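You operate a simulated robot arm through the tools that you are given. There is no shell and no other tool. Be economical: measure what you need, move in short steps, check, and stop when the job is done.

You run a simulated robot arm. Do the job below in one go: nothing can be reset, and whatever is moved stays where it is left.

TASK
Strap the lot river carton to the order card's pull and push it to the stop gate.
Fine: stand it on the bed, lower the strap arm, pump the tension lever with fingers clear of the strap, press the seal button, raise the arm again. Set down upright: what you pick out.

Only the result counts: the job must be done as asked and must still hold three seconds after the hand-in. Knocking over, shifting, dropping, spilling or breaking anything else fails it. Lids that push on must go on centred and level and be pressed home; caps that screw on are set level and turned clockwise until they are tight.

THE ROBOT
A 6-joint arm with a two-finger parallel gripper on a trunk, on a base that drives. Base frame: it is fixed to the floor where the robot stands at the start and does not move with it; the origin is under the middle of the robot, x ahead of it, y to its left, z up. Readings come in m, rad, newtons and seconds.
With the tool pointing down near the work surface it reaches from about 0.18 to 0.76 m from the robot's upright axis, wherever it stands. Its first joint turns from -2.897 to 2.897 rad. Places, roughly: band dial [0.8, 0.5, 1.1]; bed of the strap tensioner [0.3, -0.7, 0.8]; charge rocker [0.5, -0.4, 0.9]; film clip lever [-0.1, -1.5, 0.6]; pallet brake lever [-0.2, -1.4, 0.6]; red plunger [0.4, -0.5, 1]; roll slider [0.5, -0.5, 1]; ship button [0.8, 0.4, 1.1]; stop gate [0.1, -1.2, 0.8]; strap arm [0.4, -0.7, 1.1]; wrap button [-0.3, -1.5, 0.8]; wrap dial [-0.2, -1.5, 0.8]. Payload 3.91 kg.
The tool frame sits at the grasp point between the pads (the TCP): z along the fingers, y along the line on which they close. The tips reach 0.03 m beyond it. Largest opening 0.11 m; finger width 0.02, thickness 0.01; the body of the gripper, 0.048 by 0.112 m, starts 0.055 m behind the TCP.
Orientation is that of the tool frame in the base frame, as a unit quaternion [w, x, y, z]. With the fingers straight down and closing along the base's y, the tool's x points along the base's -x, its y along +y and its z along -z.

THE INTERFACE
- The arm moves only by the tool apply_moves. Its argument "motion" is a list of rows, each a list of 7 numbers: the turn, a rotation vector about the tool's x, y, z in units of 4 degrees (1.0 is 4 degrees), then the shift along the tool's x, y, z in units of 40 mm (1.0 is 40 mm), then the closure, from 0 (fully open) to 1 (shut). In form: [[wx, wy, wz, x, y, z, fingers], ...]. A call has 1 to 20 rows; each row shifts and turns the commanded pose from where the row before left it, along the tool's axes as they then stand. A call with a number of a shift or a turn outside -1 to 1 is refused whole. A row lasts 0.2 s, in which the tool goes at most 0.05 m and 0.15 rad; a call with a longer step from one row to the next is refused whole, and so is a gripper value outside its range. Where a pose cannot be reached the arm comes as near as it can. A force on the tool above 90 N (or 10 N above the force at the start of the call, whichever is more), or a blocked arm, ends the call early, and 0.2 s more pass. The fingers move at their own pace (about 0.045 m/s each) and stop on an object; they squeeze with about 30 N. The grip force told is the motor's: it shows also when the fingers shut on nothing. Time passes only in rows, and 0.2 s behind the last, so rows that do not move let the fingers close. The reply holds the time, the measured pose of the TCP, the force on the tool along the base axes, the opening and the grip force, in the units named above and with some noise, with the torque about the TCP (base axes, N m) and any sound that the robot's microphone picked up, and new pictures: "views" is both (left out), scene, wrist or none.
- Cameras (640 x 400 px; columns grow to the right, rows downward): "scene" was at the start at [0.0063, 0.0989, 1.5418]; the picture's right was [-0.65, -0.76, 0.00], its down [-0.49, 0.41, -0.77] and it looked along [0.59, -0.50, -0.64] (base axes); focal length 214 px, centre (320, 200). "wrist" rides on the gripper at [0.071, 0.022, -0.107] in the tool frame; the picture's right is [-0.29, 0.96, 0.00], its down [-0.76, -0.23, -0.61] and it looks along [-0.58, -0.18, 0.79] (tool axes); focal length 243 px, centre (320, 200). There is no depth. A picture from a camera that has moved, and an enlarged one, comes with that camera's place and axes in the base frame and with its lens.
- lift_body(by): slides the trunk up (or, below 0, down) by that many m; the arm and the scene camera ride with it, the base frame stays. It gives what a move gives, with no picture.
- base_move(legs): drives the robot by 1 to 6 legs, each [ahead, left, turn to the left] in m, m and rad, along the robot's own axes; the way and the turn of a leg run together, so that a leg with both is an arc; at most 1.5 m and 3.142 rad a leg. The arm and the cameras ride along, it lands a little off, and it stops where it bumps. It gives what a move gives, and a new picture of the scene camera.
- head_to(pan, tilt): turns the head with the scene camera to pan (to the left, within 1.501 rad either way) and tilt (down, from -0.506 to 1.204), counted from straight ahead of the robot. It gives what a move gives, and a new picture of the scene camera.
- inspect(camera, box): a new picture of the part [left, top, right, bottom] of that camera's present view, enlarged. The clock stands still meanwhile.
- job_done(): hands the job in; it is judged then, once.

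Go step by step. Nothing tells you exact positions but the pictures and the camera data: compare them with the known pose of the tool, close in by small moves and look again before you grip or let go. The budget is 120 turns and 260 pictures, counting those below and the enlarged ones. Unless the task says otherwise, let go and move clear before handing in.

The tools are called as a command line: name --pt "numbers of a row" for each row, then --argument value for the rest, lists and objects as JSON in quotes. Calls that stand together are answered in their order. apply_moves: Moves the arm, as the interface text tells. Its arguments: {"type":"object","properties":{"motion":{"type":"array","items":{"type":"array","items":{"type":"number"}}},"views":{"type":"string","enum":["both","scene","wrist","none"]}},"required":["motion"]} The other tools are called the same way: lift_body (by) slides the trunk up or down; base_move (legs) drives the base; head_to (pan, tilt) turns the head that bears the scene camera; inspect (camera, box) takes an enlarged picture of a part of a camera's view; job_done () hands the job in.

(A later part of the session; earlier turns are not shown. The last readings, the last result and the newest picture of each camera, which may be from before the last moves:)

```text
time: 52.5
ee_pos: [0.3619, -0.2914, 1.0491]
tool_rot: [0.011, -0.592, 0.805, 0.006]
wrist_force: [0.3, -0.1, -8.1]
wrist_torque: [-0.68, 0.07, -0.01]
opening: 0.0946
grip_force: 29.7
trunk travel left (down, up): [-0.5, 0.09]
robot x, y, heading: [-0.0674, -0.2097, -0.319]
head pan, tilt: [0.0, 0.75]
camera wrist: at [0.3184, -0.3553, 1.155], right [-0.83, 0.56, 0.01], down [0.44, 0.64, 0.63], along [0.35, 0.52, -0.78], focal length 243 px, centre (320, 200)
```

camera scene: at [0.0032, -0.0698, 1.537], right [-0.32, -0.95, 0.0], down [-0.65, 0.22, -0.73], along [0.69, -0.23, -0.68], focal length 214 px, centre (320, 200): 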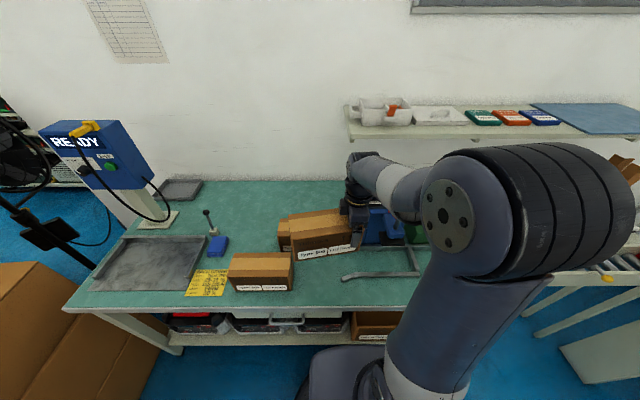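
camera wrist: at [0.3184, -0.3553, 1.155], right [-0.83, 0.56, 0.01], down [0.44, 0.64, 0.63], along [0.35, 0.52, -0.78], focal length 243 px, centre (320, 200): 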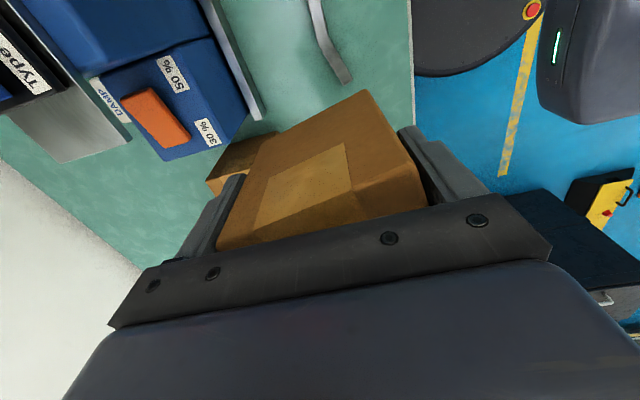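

The carton slid about 85 mm along the grip and yawed ~15°, but is still held. I'll return it to its empty tray, set it down, and regrip at its centre.

apply_moves --pt "0 0.35 0 0 0 -0.5 1" --pt "0 0 0 0 0 -0.5 1" --views "none"

base_move --legs '[[0, 0.66, -0.012]]'

inspect --camera "scene" --box '[270, 150, 430, 300]'

apply_moves --pt "0 0 0 0 0 0 1" --views "wrist"

```text
time: 53.1
ee_pos: [0.3614, -0.2943, 1.0901]
tool_rot: [0.001, -0.591, 0.806, -0.001]
wrist_force: [0.0, -0.1, -7.2]
wrist_torque: [-0.69, 0.1, -0.02]
opening: 0.0946
grip_force: 30.1
trunk travel left (down, up): [-0.5, 0.09]
robot x, y, heading: [-0.0701, -0.2118, -0.317]
head pan, tilt: [0.0, 0.75]
```

```text
time: 56.7
ee_pos: [0.5728, 0.3239, 1.0906]
tool_rot: [0.0, -0.588, 0.809, -0.001]
wrist_force: [0.6, -0.1, -7.5]
wrist_torque: [-0.64, 0.11, 0.01]
opening: 0.0949
grip_force: 29.6
trunk travel left (down, up): [-0.5, 0.09]
robot x, y, heading: [0.1427, 0.4158, -0.333]
head pan, tilt: [0.0, 0.75]
camera scene: at [0.2166, 0.5516, 1.5371], right [-0.33, -0.94, 0.0], down [-0.64, 0.22, -0.73], along [0.69, -0.24, -0.68], focal length 214 px, centre (320, 200)
```

scene: 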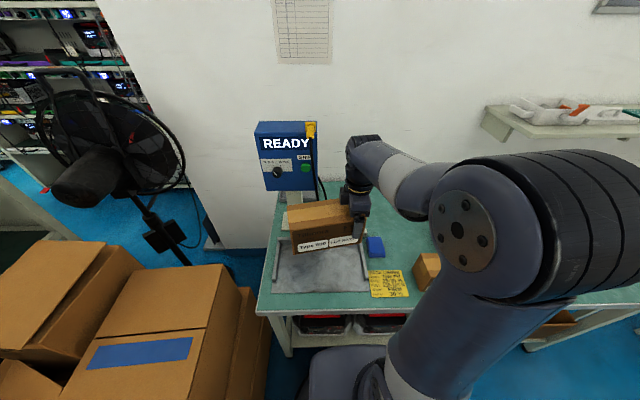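

```text
2.67 times, centred on (350, 225) of scene
camera zoom: at [0.2166, 0.5516, 1.5371], right [-0.33, -0.94, 0.0], down [-0.64, 0.22, -0.73], along [0.69, -0.24, -0.68], focal length 572 px, centre (240, 133)
```

zoom: 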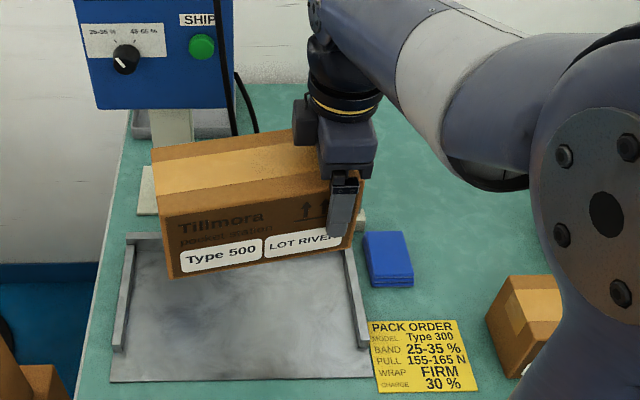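

```text
time: 57.1
ee_pos: [0.5724, 0.3239, 1.0886]
tool_rot: [0.0, -0.588, 0.809, 0.0]
wrist_force: [0.5, 0.0, -8.2]
wrist_torque: [-0.67, 0.12, 0.03]
opening: 0.0949
grip_force: 30.0
trunk travel left (down, up): [-0.5, 0.09]
robot x, y, heading: [0.147, 0.4142, -0.335]
head pan, tilt: [0.0, 0.75]
camera wrist: at [0.5292, 0.264, 1.1968], right [-0.82, 0.57, 0.0], down [0.45, 0.65, 0.61], along [0.35, 0.5, -0.79], focal length 243 px, centre (320, 200)
```

wrist: 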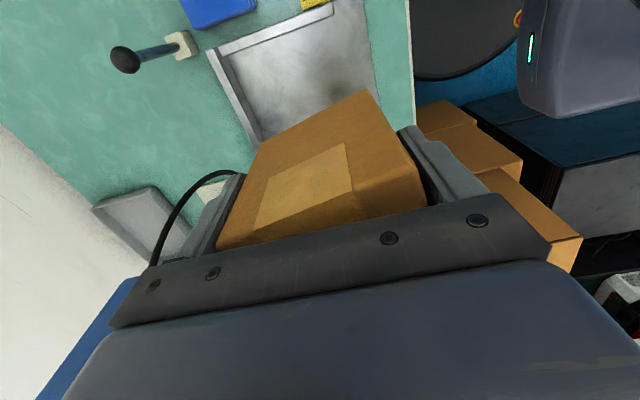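

Carton hangs ~4° left-end-down and ~13° yawed. I'll counter-rotate the tool so it's level and square before lowering.

apply_moves --pt "0 0 1 0 0 0 1" --pt "0 0 1 0 0 0 1" --pt "0 0 1 0 0 0 1" --pt "0 -1 0 0 0 0 1" --views "wrist"

inspect --camera "scene" --box '[270, 170, 410, 290]'

```text
time: 58.1
ee_pos: [0.572, 0.3238, 1.0896]
tool_rot: [0.031, -0.499, 0.866, 0.016]
wrist_force: [0.3, 0.8, -7.7]
wrist_torque: [-0.65, 0.19, 0.0]
opening: 0.0946
grip_force: 30.5
trunk travel left (down, up): [-0.5, 0.09]
robot x, y, heading: [0.1402, 0.4124, -0.333]
head pan, tilt: [0.0, 0.75]
camera wrist: at [0.5139, 0.2681, 1.192], right [-0.68, 0.73, 0.02], down [0.56, 0.5, 0.66], along [0.47, 0.46, -0.75], focal length 243 px, centre (320, 200)
```

wrist: 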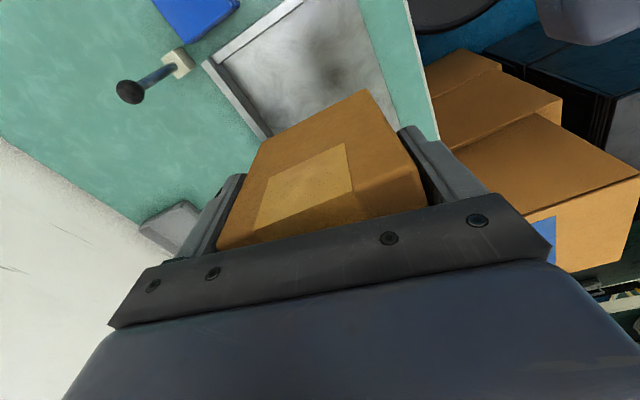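

```text
3.33 times, centred on (340, 230) of scene
camera zoom: at [0.2166, 0.5516, 1.5371], right [-0.33, -0.94, 0.0], down [-0.64, 0.22, -0.73], along [0.69, -0.24, -0.68], focal length 715 px, centre (253, 100)
```

zoom: 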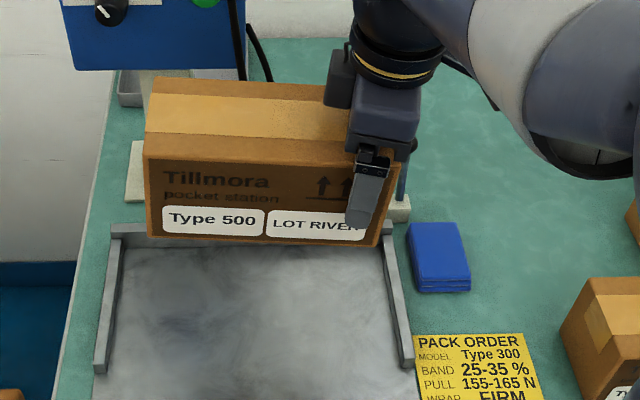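

Almost level; small trim of tilt, then lower toward the tray.

apply_moves --pt "0.8 0.55 0 0 0 0 1" --pt "0 0 0 0 0 0 1" --views "none"

inspect --camera "scene" --box '[280, 180, 400, 270]'

```text
time: 58.7
ee_pos: [0.5732, 0.3252, 1.0896]
tool_rot: [0.028, -0.498, 0.867, -0.017]
wrist_force: [0.1, 0.9, -7.1]
wrist_torque: [-0.62, 0.2, 0.03]
opening: 0.0945
grip_force: 30.0
trunk travel left (down, up): [-0.5, 0.09]
robot x, y, heading: [0.141, 0.4139, -0.339]
head pan, tilt: [0.0, 0.75]
```

```text
4.44 times, centred on (340, 225) of scene
camera zoom: at [0.2164, 0.5517, 1.5371], right [-0.33, -0.94, 0.0], down [-0.64, 0.22, -0.73], along [0.69, -0.24, -0.68], focal length 953 px, centre (231, 89)
```

zoom: 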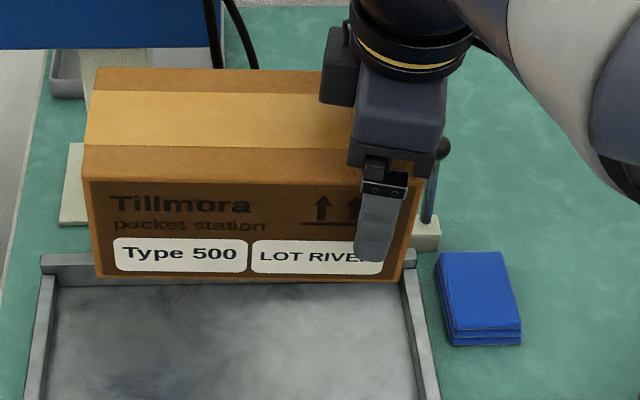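

Level and square, directly above its old place. Lower straight down until it touches.

apply_moves --pt "0 0 0 0.032 0.057 1 1" --pt "0 0 0 0.032 0.057 1 1" --pt "0 0 0 0.032 0.057 1 1" --pt "0 0 0 0.032 0.057 1 1" --pt "0 0 0 0.032 0.057 1 1" --pt "0 0 0 0.008 0.015 0.25 1" --pt "0 0 0 0.008 0.015 0.25 1" --views "none"

inspect --camera "scene" --box '[280, 210, 400, 300]'

```text
time: 60.3
ee_pos: [0.5727, 0.3253, 0.8695]
tool_rot: [0.028, -0.499, 0.866, -0.017]
wrist_force: [0.5, -0.9, -8.2]
wrist_torque: [-0.56, 0.22, 0.02]
opening: 0.0949
grip_force: 30.0
trunk travel left (down, up): [-0.5, 0.09]
robot x, y, heading: [0.142, 0.4148, -0.332]
head pan, tilt: [0.0, 0.75]
```

```text
4.44 times, centred on (340, 255) of scene
camera zoom: at [0.2165, 0.5516, 1.5371], right [-0.33, -0.94, 0.0], down [-0.64, 0.22, -0.73], along [0.69, -0.24, -0.68], focal length 953 px, centre (231, -44)
```

zoom: 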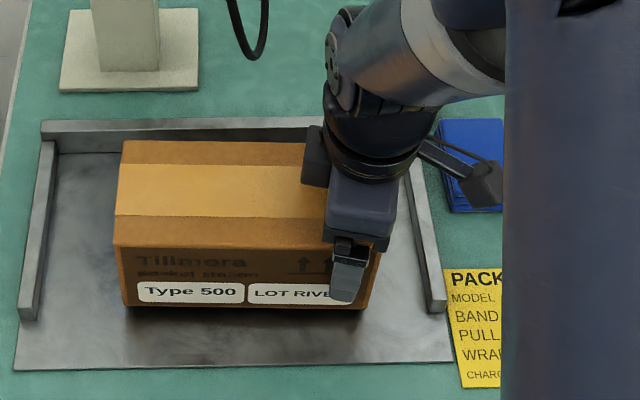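

apply_moves --pt "0 0 0 0.004 0.008 0.13 1" --pt "0 0 0 0.004 0.008 0.13 1" --pt "0 0 0 0.004 0.008 0.13 1" --views "none"

```text
time: 61.1
ee_pos: [0.5727, 0.324, 0.8552]
tool_rot: [0.03, -0.498, 0.867, -0.018]
wrist_force: [0.5, -3.5, 31.8]
wrist_torque: [0.61, 1.36, 0.59]
opening: 0.0942
grip_force: 30.0
trunk travel left (down, up): [-0.5, 0.09]
robot x, y, heading: [0.1406, 0.4143, -0.334]
head pan, tilt: [0.0, 0.75]
```

It's on the tray. Open and look.

apply_moves --pt "0 0 0 0 0 -0.05 0" --pt "0 0 0 0 0 0 0" --pt "0 0 0 0 0 0 0" --pt "0 0 0 -0.032 -0.057 -0.9 0" --pt "0 0 0 -0.032 -0.057 -0.9 0" --pt "0 0 0 -0.032 -0.057 -0.9 0" --views "wrist"

inspect --camera "scene" --box '[280, 210, 400, 300]'

```text
time: 62.5
ee_pos: [0.5741, 0.3237, 0.964]
tool_rot: [0.029, -0.499, 0.866, -0.017]
wrist_force: [0.4, -0.5, -0.2]
wrist_torque: [0.02, 0.02, 0.02]
opening: 0.1101
grip_force: 0.0
trunk travel left (down, up): [-0.5, 0.09]
robot x, y, heading: [0.1455, 0.4132, -0.335]
head pan, tilt: [0.0, 0.75]
camera wrist: at [0.5116, 0.2743, 1.0675], right [-0.68, 0.73, -0.05], down [0.54, 0.54, 0.64], along [0.5, 0.41, -0.76], focal length 243 px, centre (320, 200)
```

wrist: 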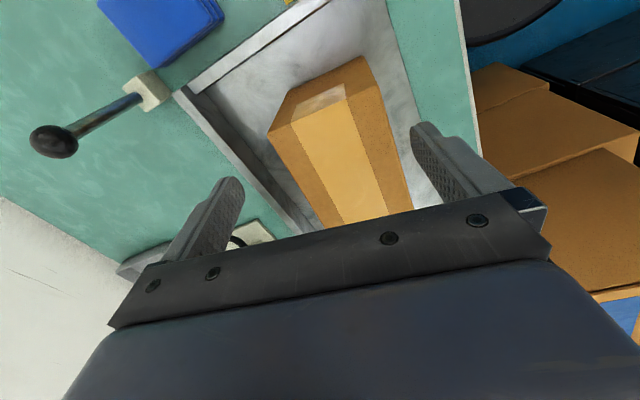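

```text
4.44 times, centred on (340, 255) of scene
camera zoom: at [0.2161, 0.5516, 1.5371], right [-0.33, -0.94, 0.0], down [-0.64, 0.22, -0.73], along [0.69, -0.24, -0.68], focal length 953 px, centre (231, -44)
```

zoom: 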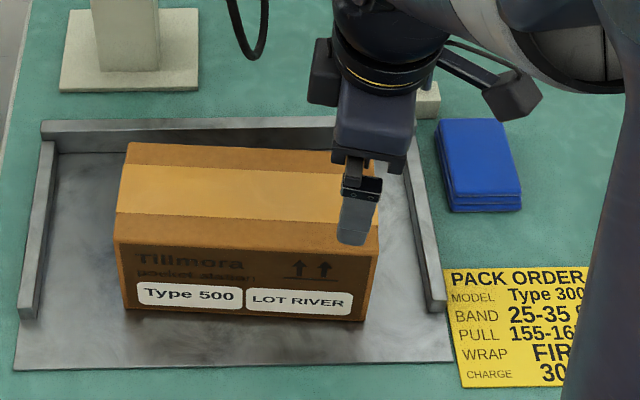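

It stands upright back in the tray. Straighten the tool, move to the carton's centre, and check.

apply_moves --pt "-0.43 0.21 -0.96 0 0 0 0" --pt "-0.43 0.21 -0.96 0 0 0 0" --pt "0 0 0 -0.71 0 0 0" --pt "0 0 0 -0.71 0 0 0" --pt "0 0 0 -0.71 0 0 0" --views "wrist"

inspect --camera "scene" --box '[280, 210, 400, 300]'

```text
time: 63.7
ee_pos: [0.6058, 0.4038, 0.9644]
tool_rot: [0.0, -0.556, 0.831, -0.001]
wrist_force: [-0.5, -0.3, -0.5]
wrist_torque: [0.0, 0.0, -0.01]
opening: 0.1101
grip_force: 0.1
trunk travel left (down, up): [-0.5, 0.09]
robot x, y, heading: [0.1402, 0.4109, -0.337]
head pan, tilt: [0.0, 0.75]
camera wrist: at [0.5574, 0.3471, 1.0718], right [-0.77, 0.63, 0.0], down [0.5, 0.61, 0.61], along [0.38, 0.47, -0.8], focal length 243 px, centre (320, 200)
```

wrist: 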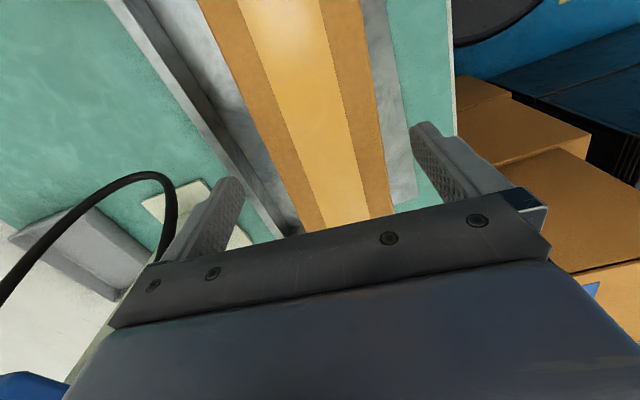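

```text
4.44 times, centred on (340, 255) of scene
camera zoom: at [0.2161, 0.5516, 1.5371], right [-0.33, -0.94, 0.0], down [-0.64, 0.22, -0.73], along [0.69, -0.24, -0.68], focal length 953 px, centre (231, -44)
```

zoom: 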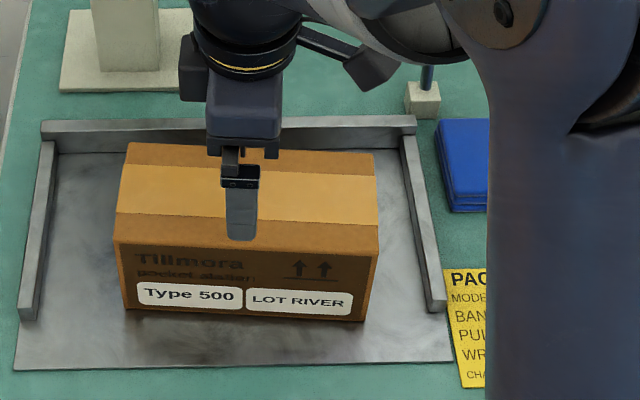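

Aligned. Descend, grip, and lift high this time (above the machines).

apply_moves --pt "0 0 0 0 0 0.95 0" --pt "0 0 0 0 0 0.95 0" --pt "0 0 0 0 0 0.95 0" --pt "0 0 0 0 0 0 1" --pt "0 0 0 0 0 0 1" --pt "0 0 0 0 0 0 1" --pt "0 0 0 0 0 0 1" --pt "0 0 0 0 0 -0.3 1" --pt "0 0 0 0 0 -0.7 1" --pt "0 0 0 0 0 -1 1" --pt "0 0 0 0 0 -1 1" --pt "0 0 0 0 0 -1 1" --views "none"

```text
time: 66.3
ee_pos: [0.6066, 0.402, 1.0088]
tool_rot: [-0.001, -0.556, 0.831, 0.0]
wrist_force: [0.6, -0.5, -7.2]
wrist_torque: [0.04, -0.03, 0.01]
opening: 0.0898
grip_force: 30.2
trunk travel left (down, up): [-0.5, 0.09]
robot x, y, heading: [0.1395, 0.416, -0.334]
head pan, tilt: [0.0, 0.75]
```

apply_moves --pt "0 0 -0.83 0 0 -1 1" --pt "0 0 0 0 0 -1 1" --pt "0 0 0 0 0 -1 1" --pt "0 0 0 0 0 -1 1" --pt "0 0 0 0 0 -1 1" --pt "0 0 0 0 0 -1 1" --views "none"

base_move --legs '[[0, -1.13, 0]]'

apply_moves --pt "0 0 0 0 0 0 1" --views "wrist"

```text
time: 67.7
ee_pos: [0.6062, 0.4018, 1.249]
tool_rot: [-0.001, -0.58, 0.815, 0.001]
wrist_force: [0.2, -0.6, -8.2]
wrist_torque: [-0.01, -0.01, -0.01]
opening: 0.0899
grip_force: 30.6
trunk travel left (down, up): [-0.5, 0.09]
robot x, y, heading: [0.1431, 0.4122, -0.333]
head pan, tilt: [0.0, 0.75]
```

```text
time: 73.5
ee_pos: [0.2315, -0.6674, 1.2496]
tool_rot: [-0.002, -0.577, 0.817, 0.0]
wrist_force: [-0.3, 0.3, -7.1]
wrist_torque: [0.0, 0.0, 0.01]
opening: 0.0901
grip_force: 30.2
trunk travel left (down, up): [-0.5, 0.09]
robot x, y, heading: [-0.2338, -0.654, -0.337]
head pan, tilt: [0.0, 0.75]
camera scene: at [-0.157, -0.5168, 1.5371], right [-0.33, -0.94, 0.0], down [-0.64, 0.23, -0.73], along [0.69, -0.24, -0.68], focal length 214 px, centre (320, 200)
```

scene: 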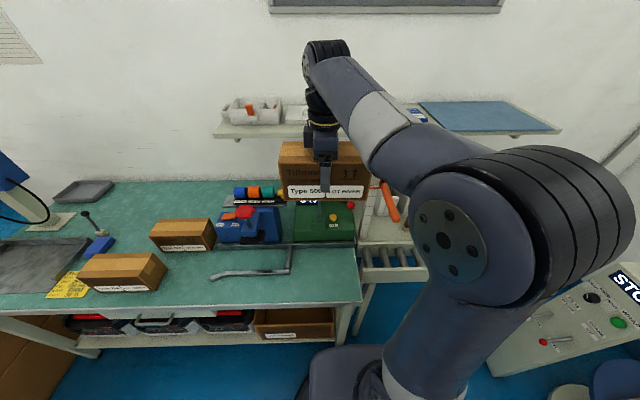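

```text
time: 73.9
ee_pos: [0.2311, -0.6675, 1.2487]
tool_rot: [-0.002, -0.577, 0.817, 0.0]
wrist_force: [0.1, 0.1, -7.5]
wrist_torque: [-0.01, 0.0, -0.01]
opening: 0.0899
grip_force: 29.9
trunk travel left (down, up): [-0.5, 0.09]
robot x, y, heading: [-0.2288, -0.6521, -0.343]
head pan, tilt: [0.0, 0.75]
camera wrist: at [0.1872, -0.7264, 1.3567], right [-0.81, 0.59, 0.0], down [0.47, 0.64, 0.61], along [0.36, 0.49, -0.8], focal length 243 px, centre (320, 200)
```

wrist: 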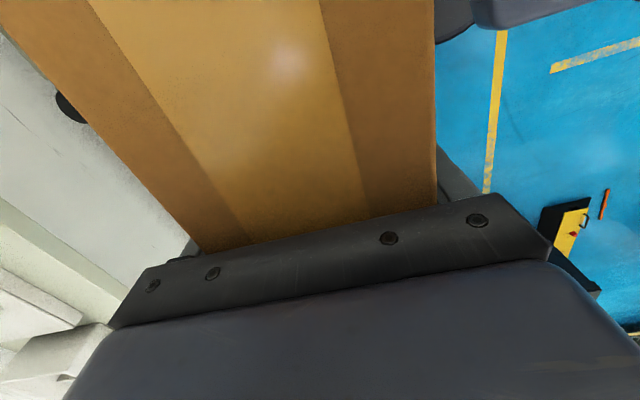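

Over the bed at v −0.555. Move slightly ahead (u 0.47) and lower to just above the bench.

apply_moves --pt "0 0 0 0 -0.82 0 1" --pt "0 0 0 0 0 0.95 1" --pt "0 0 0 0 0 0.95 1" --pt "0 0 0 0 0 0.95 1" --pt "0 0 0 0 0 0.95 1" --pt "0 0 0 0 0 0.95 1" --pt "0 0 0 0 0 0.95 1" --pt "0 0 0 0 0 0.95 1" --pt "0 0 0 0 0 0.95 1" --views "none"

inspect --camera "scene" --box '[270, 170, 400, 290]'

```text
time: 75.9
ee_pos: [0.2633, -0.6788, 0.9455]
tool_rot: [0.0, -0.577, 0.817, -0.001]
wrist_force: [-0.1, 0.2, -7.1]
wrist_torque: [0.0, 0.01, 0.03]
opening: 0.0897
grip_force: 30.1
trunk travel left (down, up): [-0.5, 0.09]
robot x, y, heading: [-0.2325, -0.6538, -0.339]
head pan, tilt: [0.0, 0.75]
```

```text
3.33 times, centred on (335, 230) of scene
camera zoom: at [-0.1567, -0.5167, 1.5371], right [-0.33, -0.94, 0.0], down [-0.64, 0.23, -0.73], along [0.69, -0.24, -0.68], focal length 715 px, centre (270, 100)
```

zoom: 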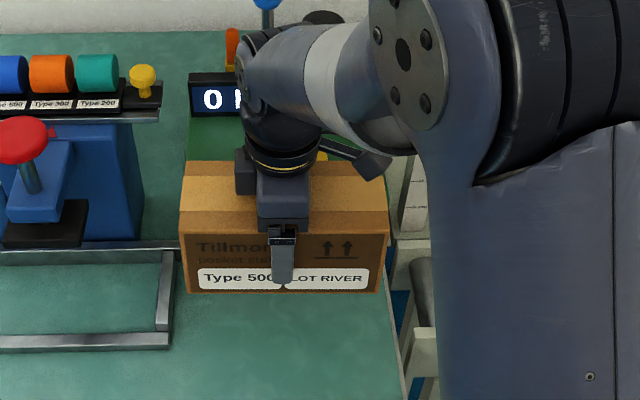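

apply_moves --pt "0 0 0 0 0 0.9 1" --pt "0 0 0 0 0 0.75 1" --pt "0 0 0 0 0 0.25 1" --pt "0 0 0 0 0 0.15 1" --views "none"

inspect --camera "scene" --box '[270, 170, 400, 290]'

```text
time: 76.9
ee_pos: [0.2615, -0.6801, 0.8631]
tool_rot: [-0.001, -0.577, 0.817, 0.001]
wrist_force: [-0.2, -0.2, -9.1]
wrist_torque: [-0.01, -0.01, 0.01]
opening: 0.0899
grip_force: 30.2
trunk travel left (down, up): [-0.5, 0.09]
robot x, y, heading: [-0.2329, -0.6522, -0.342]
head pan, tilt: [0.0, 0.75]
```

```text
3.33 times, centred on (335, 230) of scene
camera zoom: at [-0.1569, -0.5167, 1.5371], right [-0.33, -0.94, 0.0], down [-0.64, 0.23, -0.73], along [0.69, -0.24, -0.68], focal length 715 px, centre (270, 100)
```

zoom: 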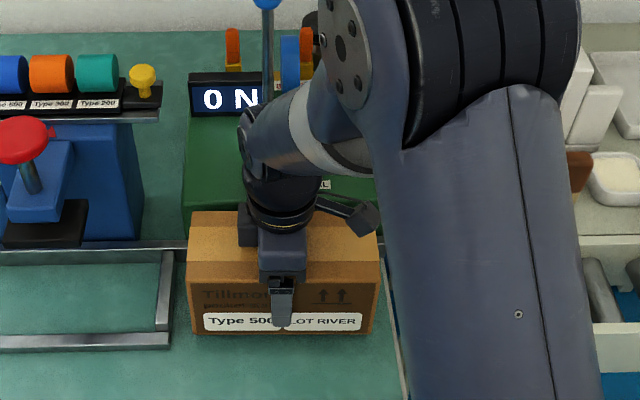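

apply_moves --pt "0 0 0 0 0 0.1 1" --pt "0 0 0 0 0 0.1 1" --pt "0 0 0 0 0 0.1 1" --pt "0 0 0 0 0 0.07 1" --views "none"

```text
time: 77.9
ee_pos: [0.2615, -0.6788, 0.8474]
tool_rot: [-0.002, -0.577, 0.817, 0.001]
wrist_force: [0.0, 0.0, -7.9]
wrist_torque: [0.0, -0.02, 0.03]
opening: 0.0899
grip_force: 29.9
trunk travel left (down, up): [-0.5, 0.09]
robot x, y, heading: [-0.2305, -0.657, -0.343]
head pan, tilt: [0.0, 0.75]
```

apply_moves --pt "0 0 0 0 0 0.07 1" --pt "0 0 0 0 0 0.07 1" --views "none"

```text
time: 78.5
ee_pos: [0.261, -0.679, 0.8456]
tool_rot: [0.0, -0.578, 0.816, -0.001]
wrist_force: [-1.1, -0.8, 16.3]
wrist_torque: [-0.42, 1.34, 0.03]
opening: 0.0898
grip_force: 30.1
trunk travel left (down, up): [-0.5, 0.09]
robot x, y, heading: [-0.2276, -0.6517, -0.342]
head pan, tilt: [0.0, 0.75]
```

Contact with the bench. Release and rise.

apply_moves --pt "0 0 0 0 0 -0.05 0.2" --pt "0 0 0 0 0 0 0.1" --pt "0 0 0 0 0 0 0.1" --pt "0 0 0 0 0 -0.6 0.1" --pt "0 0 0 0 0 -1 0.1" --pt "0 0 0 0 0 -1 0.1" --pt "0 0 0 0 0 -1 0.1" --views "none"

inspect --camera "scene" --box '[270, 170, 400, 290]'

```text
time: 80.1
ee_pos: [0.2615, -0.6798, 0.9886]
tool_rot: [-0.001, -0.577, 0.817, 0.0]
wrist_force: [-0.2, -1.2, 0.2]
wrist_torque: [0.02, -0.01, -0.01]
opening: 0.099
grip_force: 0.0
trunk travel left (down, up): [-0.5, 0.09]
robot x, y, heading: [-0.2317, -0.6566, -0.337]
head pan, tilt: [0.0, 0.75]
```

```text
3.33 times, centred on (335, 230) of scene
camera zoom: at [-0.1574, -0.5167, 1.5371], right [-0.33, -0.94, 0.0], down [-0.64, 0.23, -0.73], along [0.69, -0.24, -0.68], focal length 715 px, centre (270, 100)
```

zoom: 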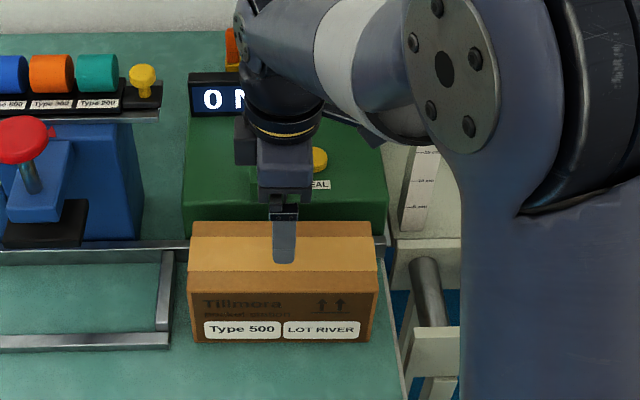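

Carton stands on the bed, ~20 mm off the rail. I'll nudge it gently against the rail with closed fingers from the front so it'll track into the roller lane.

apply_moves --pt "0 0 0 0 0.75 0 1" --pt "0 0 0 0 0.75 0 1" --pt "0 0 0 0 0.7 0 1" --pt "0 0 0 0 0 0.9 1" --pt "0 0 0 0 0 0.9 1" --pt "0 0 0 0 0 0.9 1" --pt "0 0 0 0 0 0.7 1" --pt "0 0 0 0 0 0 1" --views "none"

inspect --camera "scene" --box '[270, 190, 400, 310]'

```text
time: 81.9
ee_pos: [0.1784, -0.6502, 0.8523]
tool_rot: [-0.001, -0.578, 0.816, 0.0]
wrist_force: [0.1, 0.1, 0.8]
wrist_torque: [-0.02, 0.01, 0.03]
opening: 0.0
grip_force: 30.3
trunk travel left (down, up): [-0.5, 0.09]
robot x, y, heading: [-0.2332, -0.6576, -0.338]
head pan, tilt: [0.0, 0.75]
```

```text
3.33 times, centred on (335, 250) of scene
camera zoom: at [-0.1572, -0.5167, 1.5371], right [-0.33, -0.94, 0.0], down [-0.64, 0.23, -0.73], along [0.69, -0.24, -0.68], focal length 715 px, centre (270, 33)
```

zoom: 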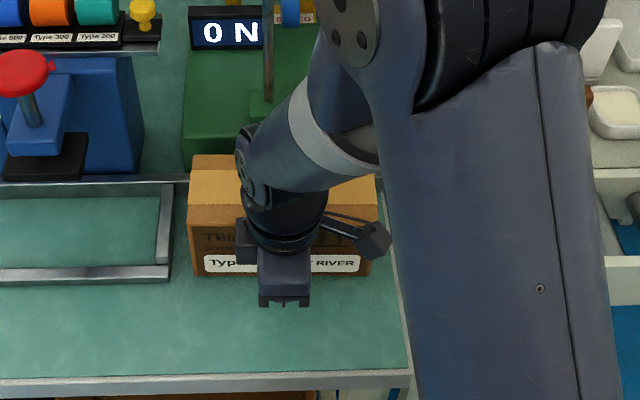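

apply_moves --pt "0 0 0 0 -0.4 0 1" --pt "0 0 0 0 -0.35 0 1" --pt "0 0 0 0 -0.15 0 1" --pt "0 0 0 0 -0.15 0 1" --pt "0 0 0 0 -0.12 0 1" --pt "0 0 0 0 -0.1 0 1" --views "none"

inspect --camera "scene" --box '[270, 190, 400, 310]'

```text
time: 83.3
ee_pos: [0.2262, -0.6673, 0.853]
tool_rot: [-0.001, -0.577, 0.817, 0.0]
wrist_force: [-10.0, 1.0, 1.3]
wrist_torque: [0.03, -0.04, 0.06]
opening: 0.0001
grip_force: 30.0
trunk travel left (down, up): [-0.5, 0.09]
robot x, y, heading: [-0.2285, -0.6563, -0.341]
head pan, tilt: [0.0, 0.75]
```

```text
3.33 times, centred on (335, 250) of scene
camera zoom: at [-0.1585, -0.5166, 1.5372], right [-0.33, -0.94, 0.0], down [-0.64, 0.23, -0.73], along [0.69, -0.24, -0.68], focal length 715 px, centre (270, 33)
```

zoom: 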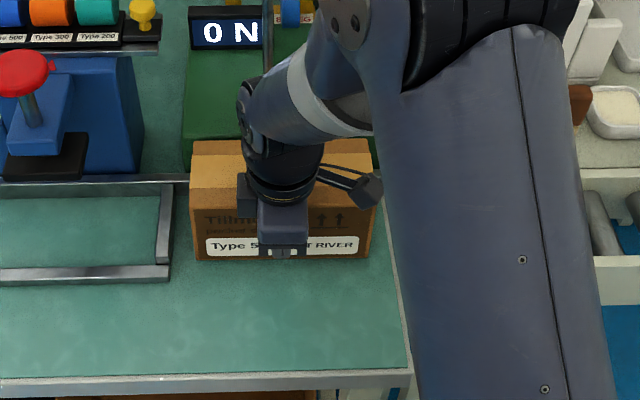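

Carton is snug against the rail. Retreat, rise, and turn the gripper 90° to take the strap arm's blue ball.

apply_moves --pt "0 0 0 0 1 0 1" --pt "0 0 0 0 0 -1 0.4" --pt "0 0 0 0 0 -1 0.4" --pt "0 0 0 0 0 -1 0.4" --pt "0 0 0 0 0 -1 0.4" --pt "0 0 1 0 0 -1 0.4" --pt "0 0 1 0 0 -1 0.4" --pt "0 0 1 0 0 -1 0.4" --pt "0 0 1 0 0 -1 0.4" --pt "0 0 1 0 0 -1 0.4" --pt "0 0 1 0 0 -1 0.4" --pt "0 0 1 0 0 0 0.4" --pt "0 0 1 0 0 0 0.4" --pt "0 0 1 0 0 0 0.4" --pt "0 0 1 0 0 0 0.4" --pt "0 0 1 0 0 0 0.4" --pt "0 0 1 0 0 0 0.4" --pt "0 0 1 0 0 0 0.4" --pt "0 0 1 0 0 0 0.4" --pt "0 0 1 0 0 0 0.4" --views "none"

apply_moves --pt "0 0 1 0 0 0 0.4" --pt "0 0 1 0 0 0 0.4" --pt "0 0 1 0 0 0 0.4" --pt "0 0 1 0 0 0 0.4" --pt "0 0 1 0 0 0 0.4" --pt "0 0 1 0 0 0 0.4" --pt "0 0 1 0 0 0 0.4" --pt "0 0 0.4 0 0 0 0.4" --views "both"

```text
time: 87.5
ee_pos: [0.1894, -0.6526, 1.2522]
tool_rot: [-0.001, -0.091, 0.996, -0.001]
wrist_force: [-0.4, 0.1, 0.4]
wrist_torque: [0.01, -0.01, -0.02]
opening: 0.066
grip_force: 0.0
trunk travel left (down, up): [-0.5, 0.09]
robot x, y, heading: [-0.2278, -0.6524, -0.341]
head pan, tilt: [0.0, 0.75]
```

```text
time: 89.3
ee_pos: [0.1892, -0.6529, 1.2544]
tool_rot: [0.0, 0.167, 0.986, -0.001]
wrist_force: [0.3, -0.5, 0.3]
wrist_torque: [0.01, 0.03, -0.01]
opening: 0.0662
grip_force: 0.0
trunk travel left (down, up): [-0.5, 0.09]
robot x, y, heading: [-0.2299, -0.6526, -0.339]
head pan, tilt: [0.0, 0.75]
camera scene: at [-0.1574, -0.5167, 1.5371], right [-0.33, -0.94, 0.0], down [-0.64, 0.23, -0.73], along [0.69, -0.24, -0.68], focal length 214 px, centre (320, 200)
camera wrist: at [0.1287, -0.6077, 1.3606], right [0.59, 0.81, 0.0], down [0.64, -0.47, 0.61], along [0.49, -0.36, -0.79], focal length 243 px, centre (320, 200)
```

scene: 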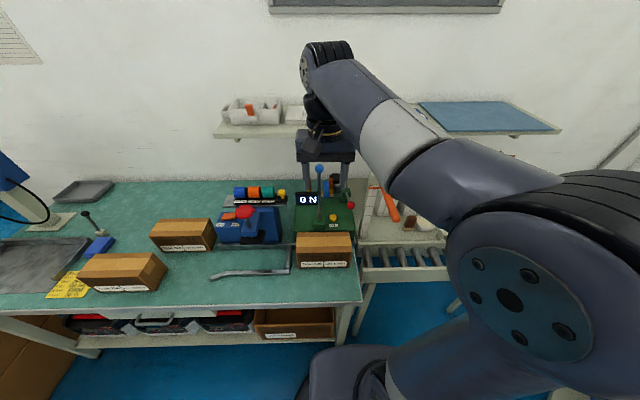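
wrist: 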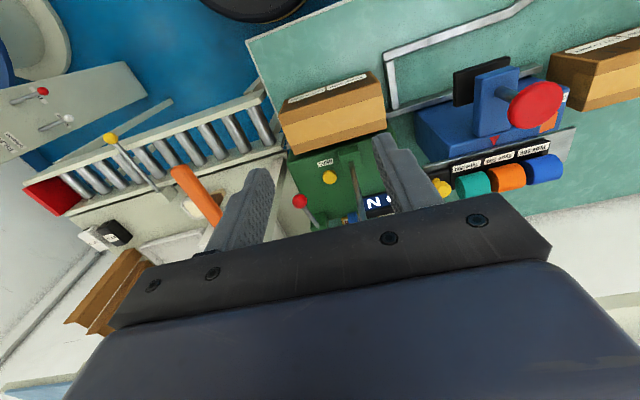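

inspect --camera "scene" --box '[270, 120, 370, 270]'

inspect --camera "wrist" --box '[240, 60, 440, 240]'

```text
2.67 times, centred on (320, 195) of scene
camera zoom: at [-0.1574, -0.5167, 1.5371], right [-0.33, -0.94, 0.0], down [-0.64, 0.23, -0.73], along [0.69, -0.24, -0.68], focal length 572 px, centre (320, 213)
```

zoom: 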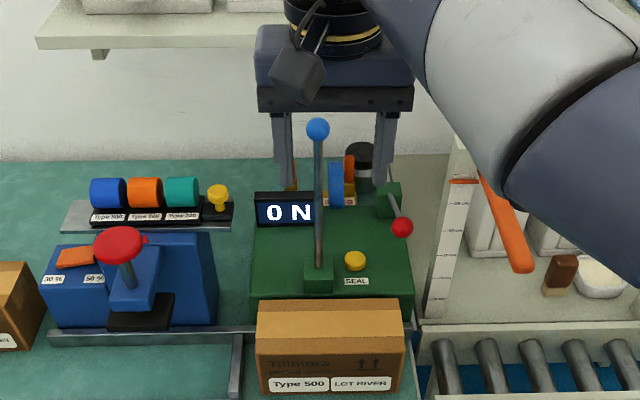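

```text
2.22 times, centred on (340, 150) of wrist
camera zoom: at [0.1287, -0.6077, 1.3606], right [0.59, 0.81, 0.0], down [0.64, -0.47, 0.61], along [0.49, -0.36, -0.79], focal length 539 px, centre (276, 311)
```

zoom: 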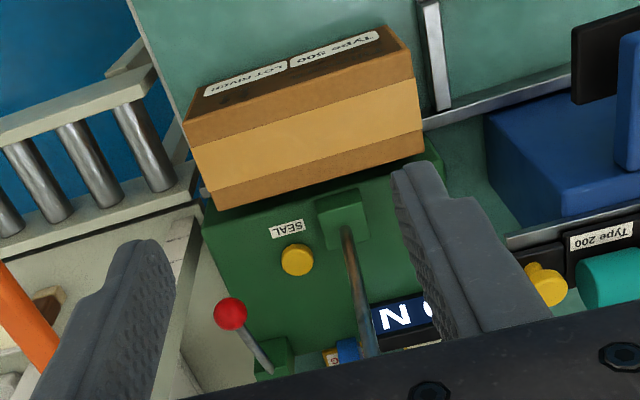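

Ball at ≈ (u 0.596, v −0.541, z 1.14); triangulations agree. Move over it.

apply_moves --pt "0 0 0 -1 0.36 0 0.4" --pt "0 0 0 -1 0 0 0.4" --pt "0 0 0 -1 0 0 0.4" --pt "0 0 0 -1 0 0 0.4" --pt "0 0 0 -1 0 0 0.4" --views "wrist"

inspect --camera "scene" --box '[270, 120, 370, 220]'

```text
time: 90.5
ee_pos: [0.3794, -0.7049, 1.2472]
tool_rot: [0.0, 0.166, 0.986, -0.001]
wrist_force: [0.6, 0.6, 0.1]
wrist_torque: [0.0, 0.0, 0.03]
opening: 0.0658
grip_force: 0.0
out of reach, approached as far as the arm can: row 5
trunk travel left (down, up): [-0.5, 0.09]
robot x, y, heading: [-0.2296, -0.6532, -0.344]
head pan, tilt: [0.0, 0.75]
camera wrist: at [0.3185, -0.6596, 1.3555], right [0.59, 0.81, 0.0], down [0.64, -0.47, 0.61], along [0.49, -0.36, -0.79], focal length 243 px, centre (320, 200)
```

wrist: 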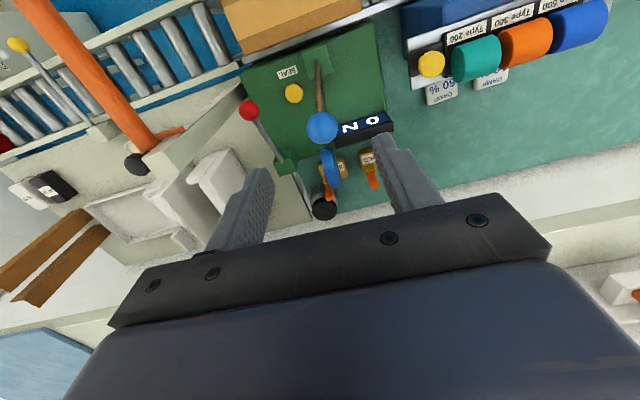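

```text
4.00 times, centred on (320, 170) of scene
camera zoom: at [-0.1576, -0.5168, 1.5371], right [-0.33, -0.94, 0.0], down [-0.64, 0.23, -0.73], along [0.69, -0.24, -0.68], focal length 858 px, centre (320, 320)
```

zoom: 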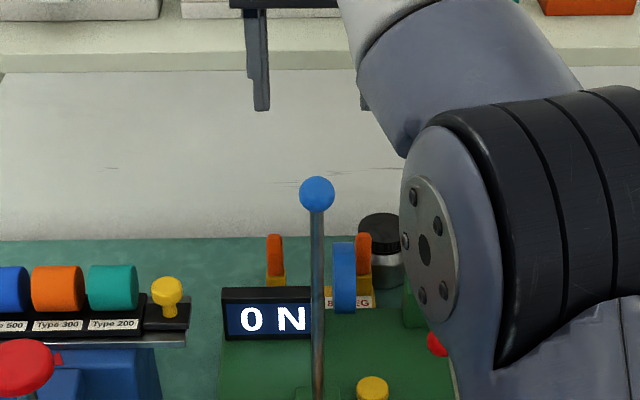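

TCP is right over the ball (6 mm short). Descend to straddle it.

apply_moves --pt "0 0 0 0 0 0.7 0.4" --pt "0 0 0 -0.1 0 0.7 0.4" --pt "0 0 0 -0.1 0 0.7 0.4" --pt "0 0 0 0 0 0.5 0.4" --views "wrist"

inspect --camera "scene" --box '[270, 120, 370, 220]'

```text
time: 91.5
ee_pos: [0.3858, -0.7072, 1.1433]
tool_rot: [0.0, 0.167, 0.986, -0.001]
wrist_force: [0.4, -0.5, -0.5]
wrist_torque: [0.01, 0.01, -0.01]
opening: 0.0659
grip_force: 0.0
trunk travel left (down, up): [-0.5, 0.09]
robot x, y, heading: [-0.2305, -0.6564, -0.343]
head pan, tilt: [0.0, 0.75]
camera wrist: at [0.3258, -0.6619, 1.2517], right [0.59, 0.81, 0.0], down [0.64, -0.47, 0.61], along [0.49, -0.36, -0.79], focal length 243 px, centre (320, 200)
```

wrist: 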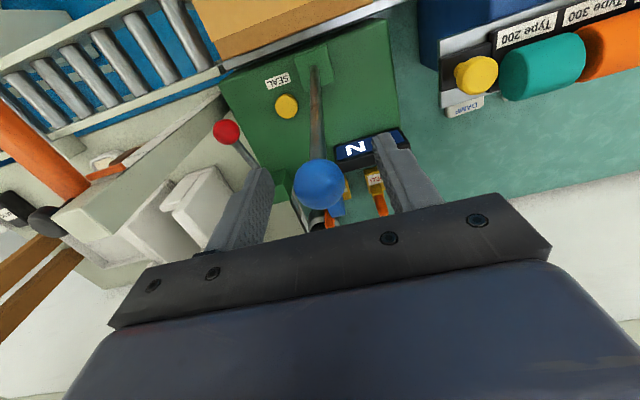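

```text
4.00 times, centred on (320, 170) of scene
camera zoom: at [-0.1573, -0.5167, 1.5371], right [-0.33, -0.94, 0.0], down [-0.64, 0.23, -0.73], along [0.69, -0.24, -0.68], focal length 858 px, centre (320, 320)
```

zoom: 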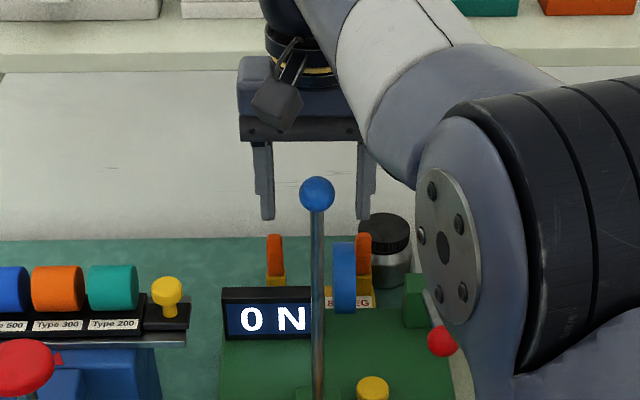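

The ball is centred between the fingers. Close on it and swing the first part of the arc toward me.

apply_moves --pt "0 0 0 0 0 0 1" --pt "0 0 0 0 0 0 1" --pt "0 0 0 0 0 0 1" --pt "0 0 0 0 0 0 1" --pt "0 0 0 0.72 0 -0.03 1" --pt "0 0 0 0.72 0 0.06 1" --pt "0 0 0 0.71 0 0.14 1" --views "none"

inspect --camera "scene" --box '[260, 120, 380, 260]'

```text
time: 93.1
ee_pos: [0.3046, -0.6812, 1.1379]
tool_rot: [-0.002, 0.167, 0.986, 0.0]
wrist_force: [-0.4, -16.4, -2.6]
wrist_torque: [-0.59, -0.75, -0.07]
opening: 0.0291
grip_force: 44.5
trunk travel left (down, up): [-0.5, 0.09]
robot x, y, heading: [-0.2301, -0.6514, -0.338]
head pan, tilt: [0.0, 0.75]
```

```text
2.86 times, centred on (320, 190) of scene
camera zoom: at [-0.1569, -0.5192, 1.5372], right [-0.33, -0.94, 0.0], down [-0.64, 0.23, -0.73], along [0.69, -0.24, -0.68], focal length 613 px, centre (320, 229)
```

zoom: 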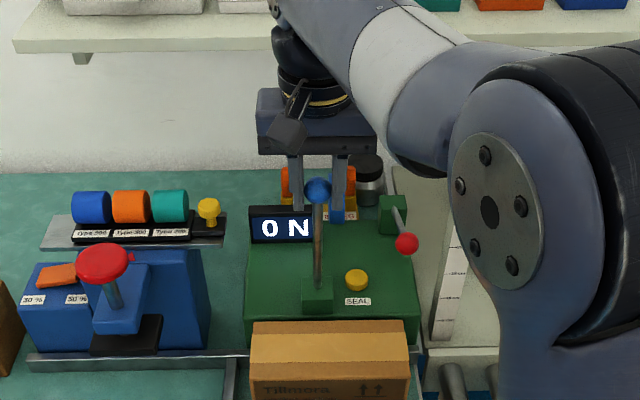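

The strap arm follows. A small sideways load (16 N) – trim 2 mm right and continue.

apply_moves --pt "0 0 0 0.68 -0.05 0.23 1" --pt "0 0 0 0.65 0 0.31 1" --pt "0 0 0 0.61 0 0.39 1" --views "none"

```text
time: 93.9
ee_pos: [0.2302, -0.6578, 1.1003]
tool_rot: [-0.002, 0.166, 0.986, 0.0]
wrist_force: [2.2, -16.6, 0.0]
wrist_torque: [-0.62, -1.12, -0.03]
opening: 0.0286
grip_force: 44.8
trunk travel left (down, up): [-0.5, 0.09]
robot x, y, heading: [-0.2315, -0.6571, -0.338]
head pan, tilt: [0.0, 0.75]
```

apply_moves --pt "0 0 0 0.56 -0.06 0.46 1" --pt "0 0 0 0.5 0 0.52 1" --pt "0 0 0 0.43 0 0.58 1" --pt "0 0 0 0.36 0 0.63 1" --views "none"

inspect --camera "scene" --box '[260, 150, 380, 290]'

```text
time: 94.9
ee_pos: [0.1615, -0.635, 1.0137]
tool_rot: [0.0, 0.166, 0.986, 0.0]
wrist_force: [11.5, -6.5, -2.4]
wrist_torque: [-0.4, -0.87, -0.02]
opening: 0.0287
grip_force: 45.0
trunk travel left (down, up): [-0.5, 0.09]
robot x, y, heading: [-0.2293, -0.6531, -0.342]
head pan, tilt: [0.0, 0.75]
```

```text
2.86 times, centred on (320, 220) of scene
camera zoom: at [-0.156, -0.5174, 1.5371], right [-0.33, -0.94, 0.0], down [-0.64, 0.23, -0.73], along [0.69, -0.24, -0.68], focal length 613 px, centre (320, 143)
```

zoom: 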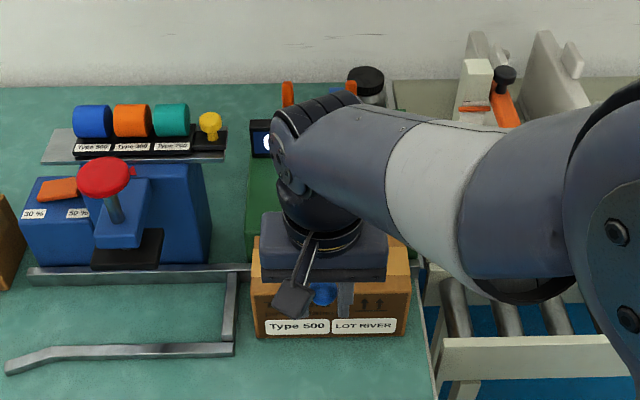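

Following well. Finish lowering in small steps.

apply_moves --pt "0 0 0 0.2 0 0.67 1" --pt "0 0 0 0.1 0 0.69 1" --pt "0 0 0 0.03 0 0.6 1" --views "none"

inspect --camera "scene" --box '[260, 170, 380, 310]'

```text
time: 95.7
ee_pos: [0.1402, -0.6277, 0.9339]
tool_rot: [-0.007, 0.167, 0.986, -0.002]
wrist_force: [-39.5, 12.5, 3.4]
wrist_torque: [-0.14, 0.1, 0.0]
opening: 0.027
grip_force: 44.8
trunk travel left (down, up): [-0.5, 0.09]
robot x, y, heading: [-0.2336, -0.6538, -0.343]
head pan, tilt: [0.0, 0.75]
```

```text
2.86 times, centred on (320, 240) of scene
camera zoom: at [-0.1628, -0.515, 1.5372], right [-0.33, -0.94, 0.0], down [-0.64, 0.23, -0.73], along [0.69, -0.24, -0.68], focal length 613 px, centre (320, 86)
```

zoom: 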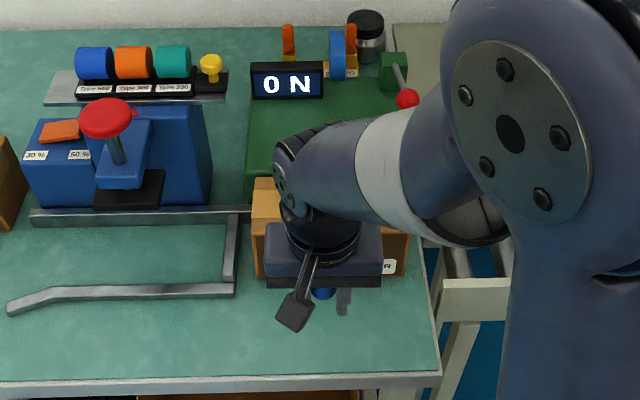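

Radial push of 41 N: I cut the radius slightly too short. Ease outward and read.

apply_moves --pt "0 0 0 0.12 0 0 1" --views "wrist"

```text
time: 96.1
ee_pos: [0.1394, -0.6271, 0.934]
tool_rot: [-0.003, 0.167, 0.986, -0.002]
wrist_force: [-24.5, 8.0, -4.9]
wrist_torque: [0.43, 1.39, -0.01]
opening: 0.0269
grip_force: 44.6
trunk travel left (down, up): [-0.5, 0.09]
robot x, y, heading: [-0.2316, -0.6526, -0.339]
head pan, tilt: [0.0, 0.75]
camera wrist: at [0.0798, -0.5825, 1.0421], right [0.59, 0.81, -0.01], down [0.65, -0.47, 0.6], along [0.49, -0.36, -0.8], focal length 243 px, centre (320, 200)
```

wrist: 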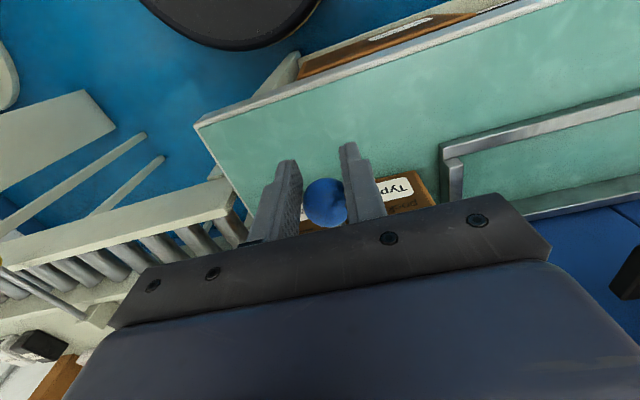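

apply_moves --pt "0 0 0 0.12 0 0 1" --pt "0 0 0 0.05 0 0.2 1" --pt "0 0 0 0.02 0 0.2 1" --views "none"

```text
time: 96.9
ee_pos: [0.1304, -0.6236, 0.9181]
tool_rot: [-0.004, 0.165, 0.986, -0.002]
wrist_force: [-30.9, 13.7, 0.0]
wrist_torque: [-0.37, 0.33, 0.04]
opening: 0.0
grip_force: 37.6
trunk travel left (down, up): [-0.5, 0.09]
robot x, y, heading: [-0.2341, -0.6535, -0.34]
head pan, tilt: [0.0, 0.75]
```

The fingers slipped off the ball. Look at where the arm stands.

inspect --camera "scene" --box '[260, 170, 380, 310]'

inspect --camera "wrist" --box '[230, 110, 470, 260]'

```text
2.86 times, centred on (320, 240) of scene
camera zoom: at [-0.1616, -0.5148, 1.5371], right [-0.33, -0.94, 0.0], down [-0.64, 0.23, -0.73], along [0.69, -0.24, -0.68], focal length 613 px, centre (320, 86)
```

zoom: 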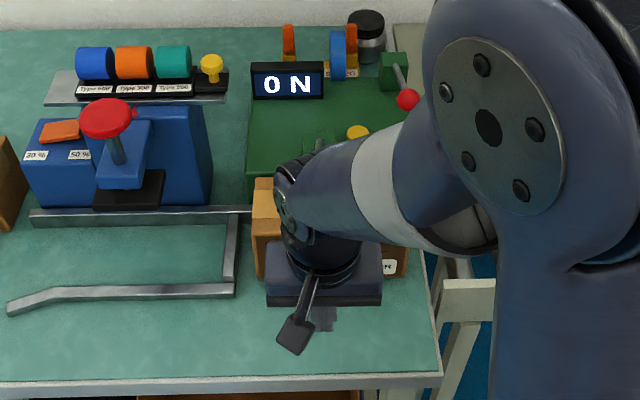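

```text
2.67 times, centred on (350, 185) of wrist
camera zoom: at [0.0706, -0.5789, 1.0263], right [0.59, 0.81, -0.01], down [0.65, -0.46, 0.6], along [0.49, -0.36, -0.8], focal length 647 px, centre (240, 240)
```

zoom: 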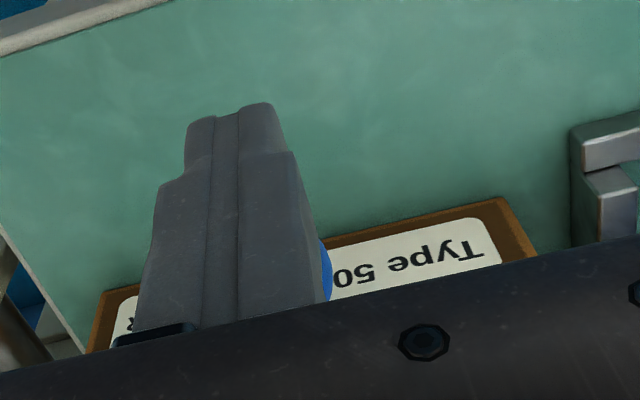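

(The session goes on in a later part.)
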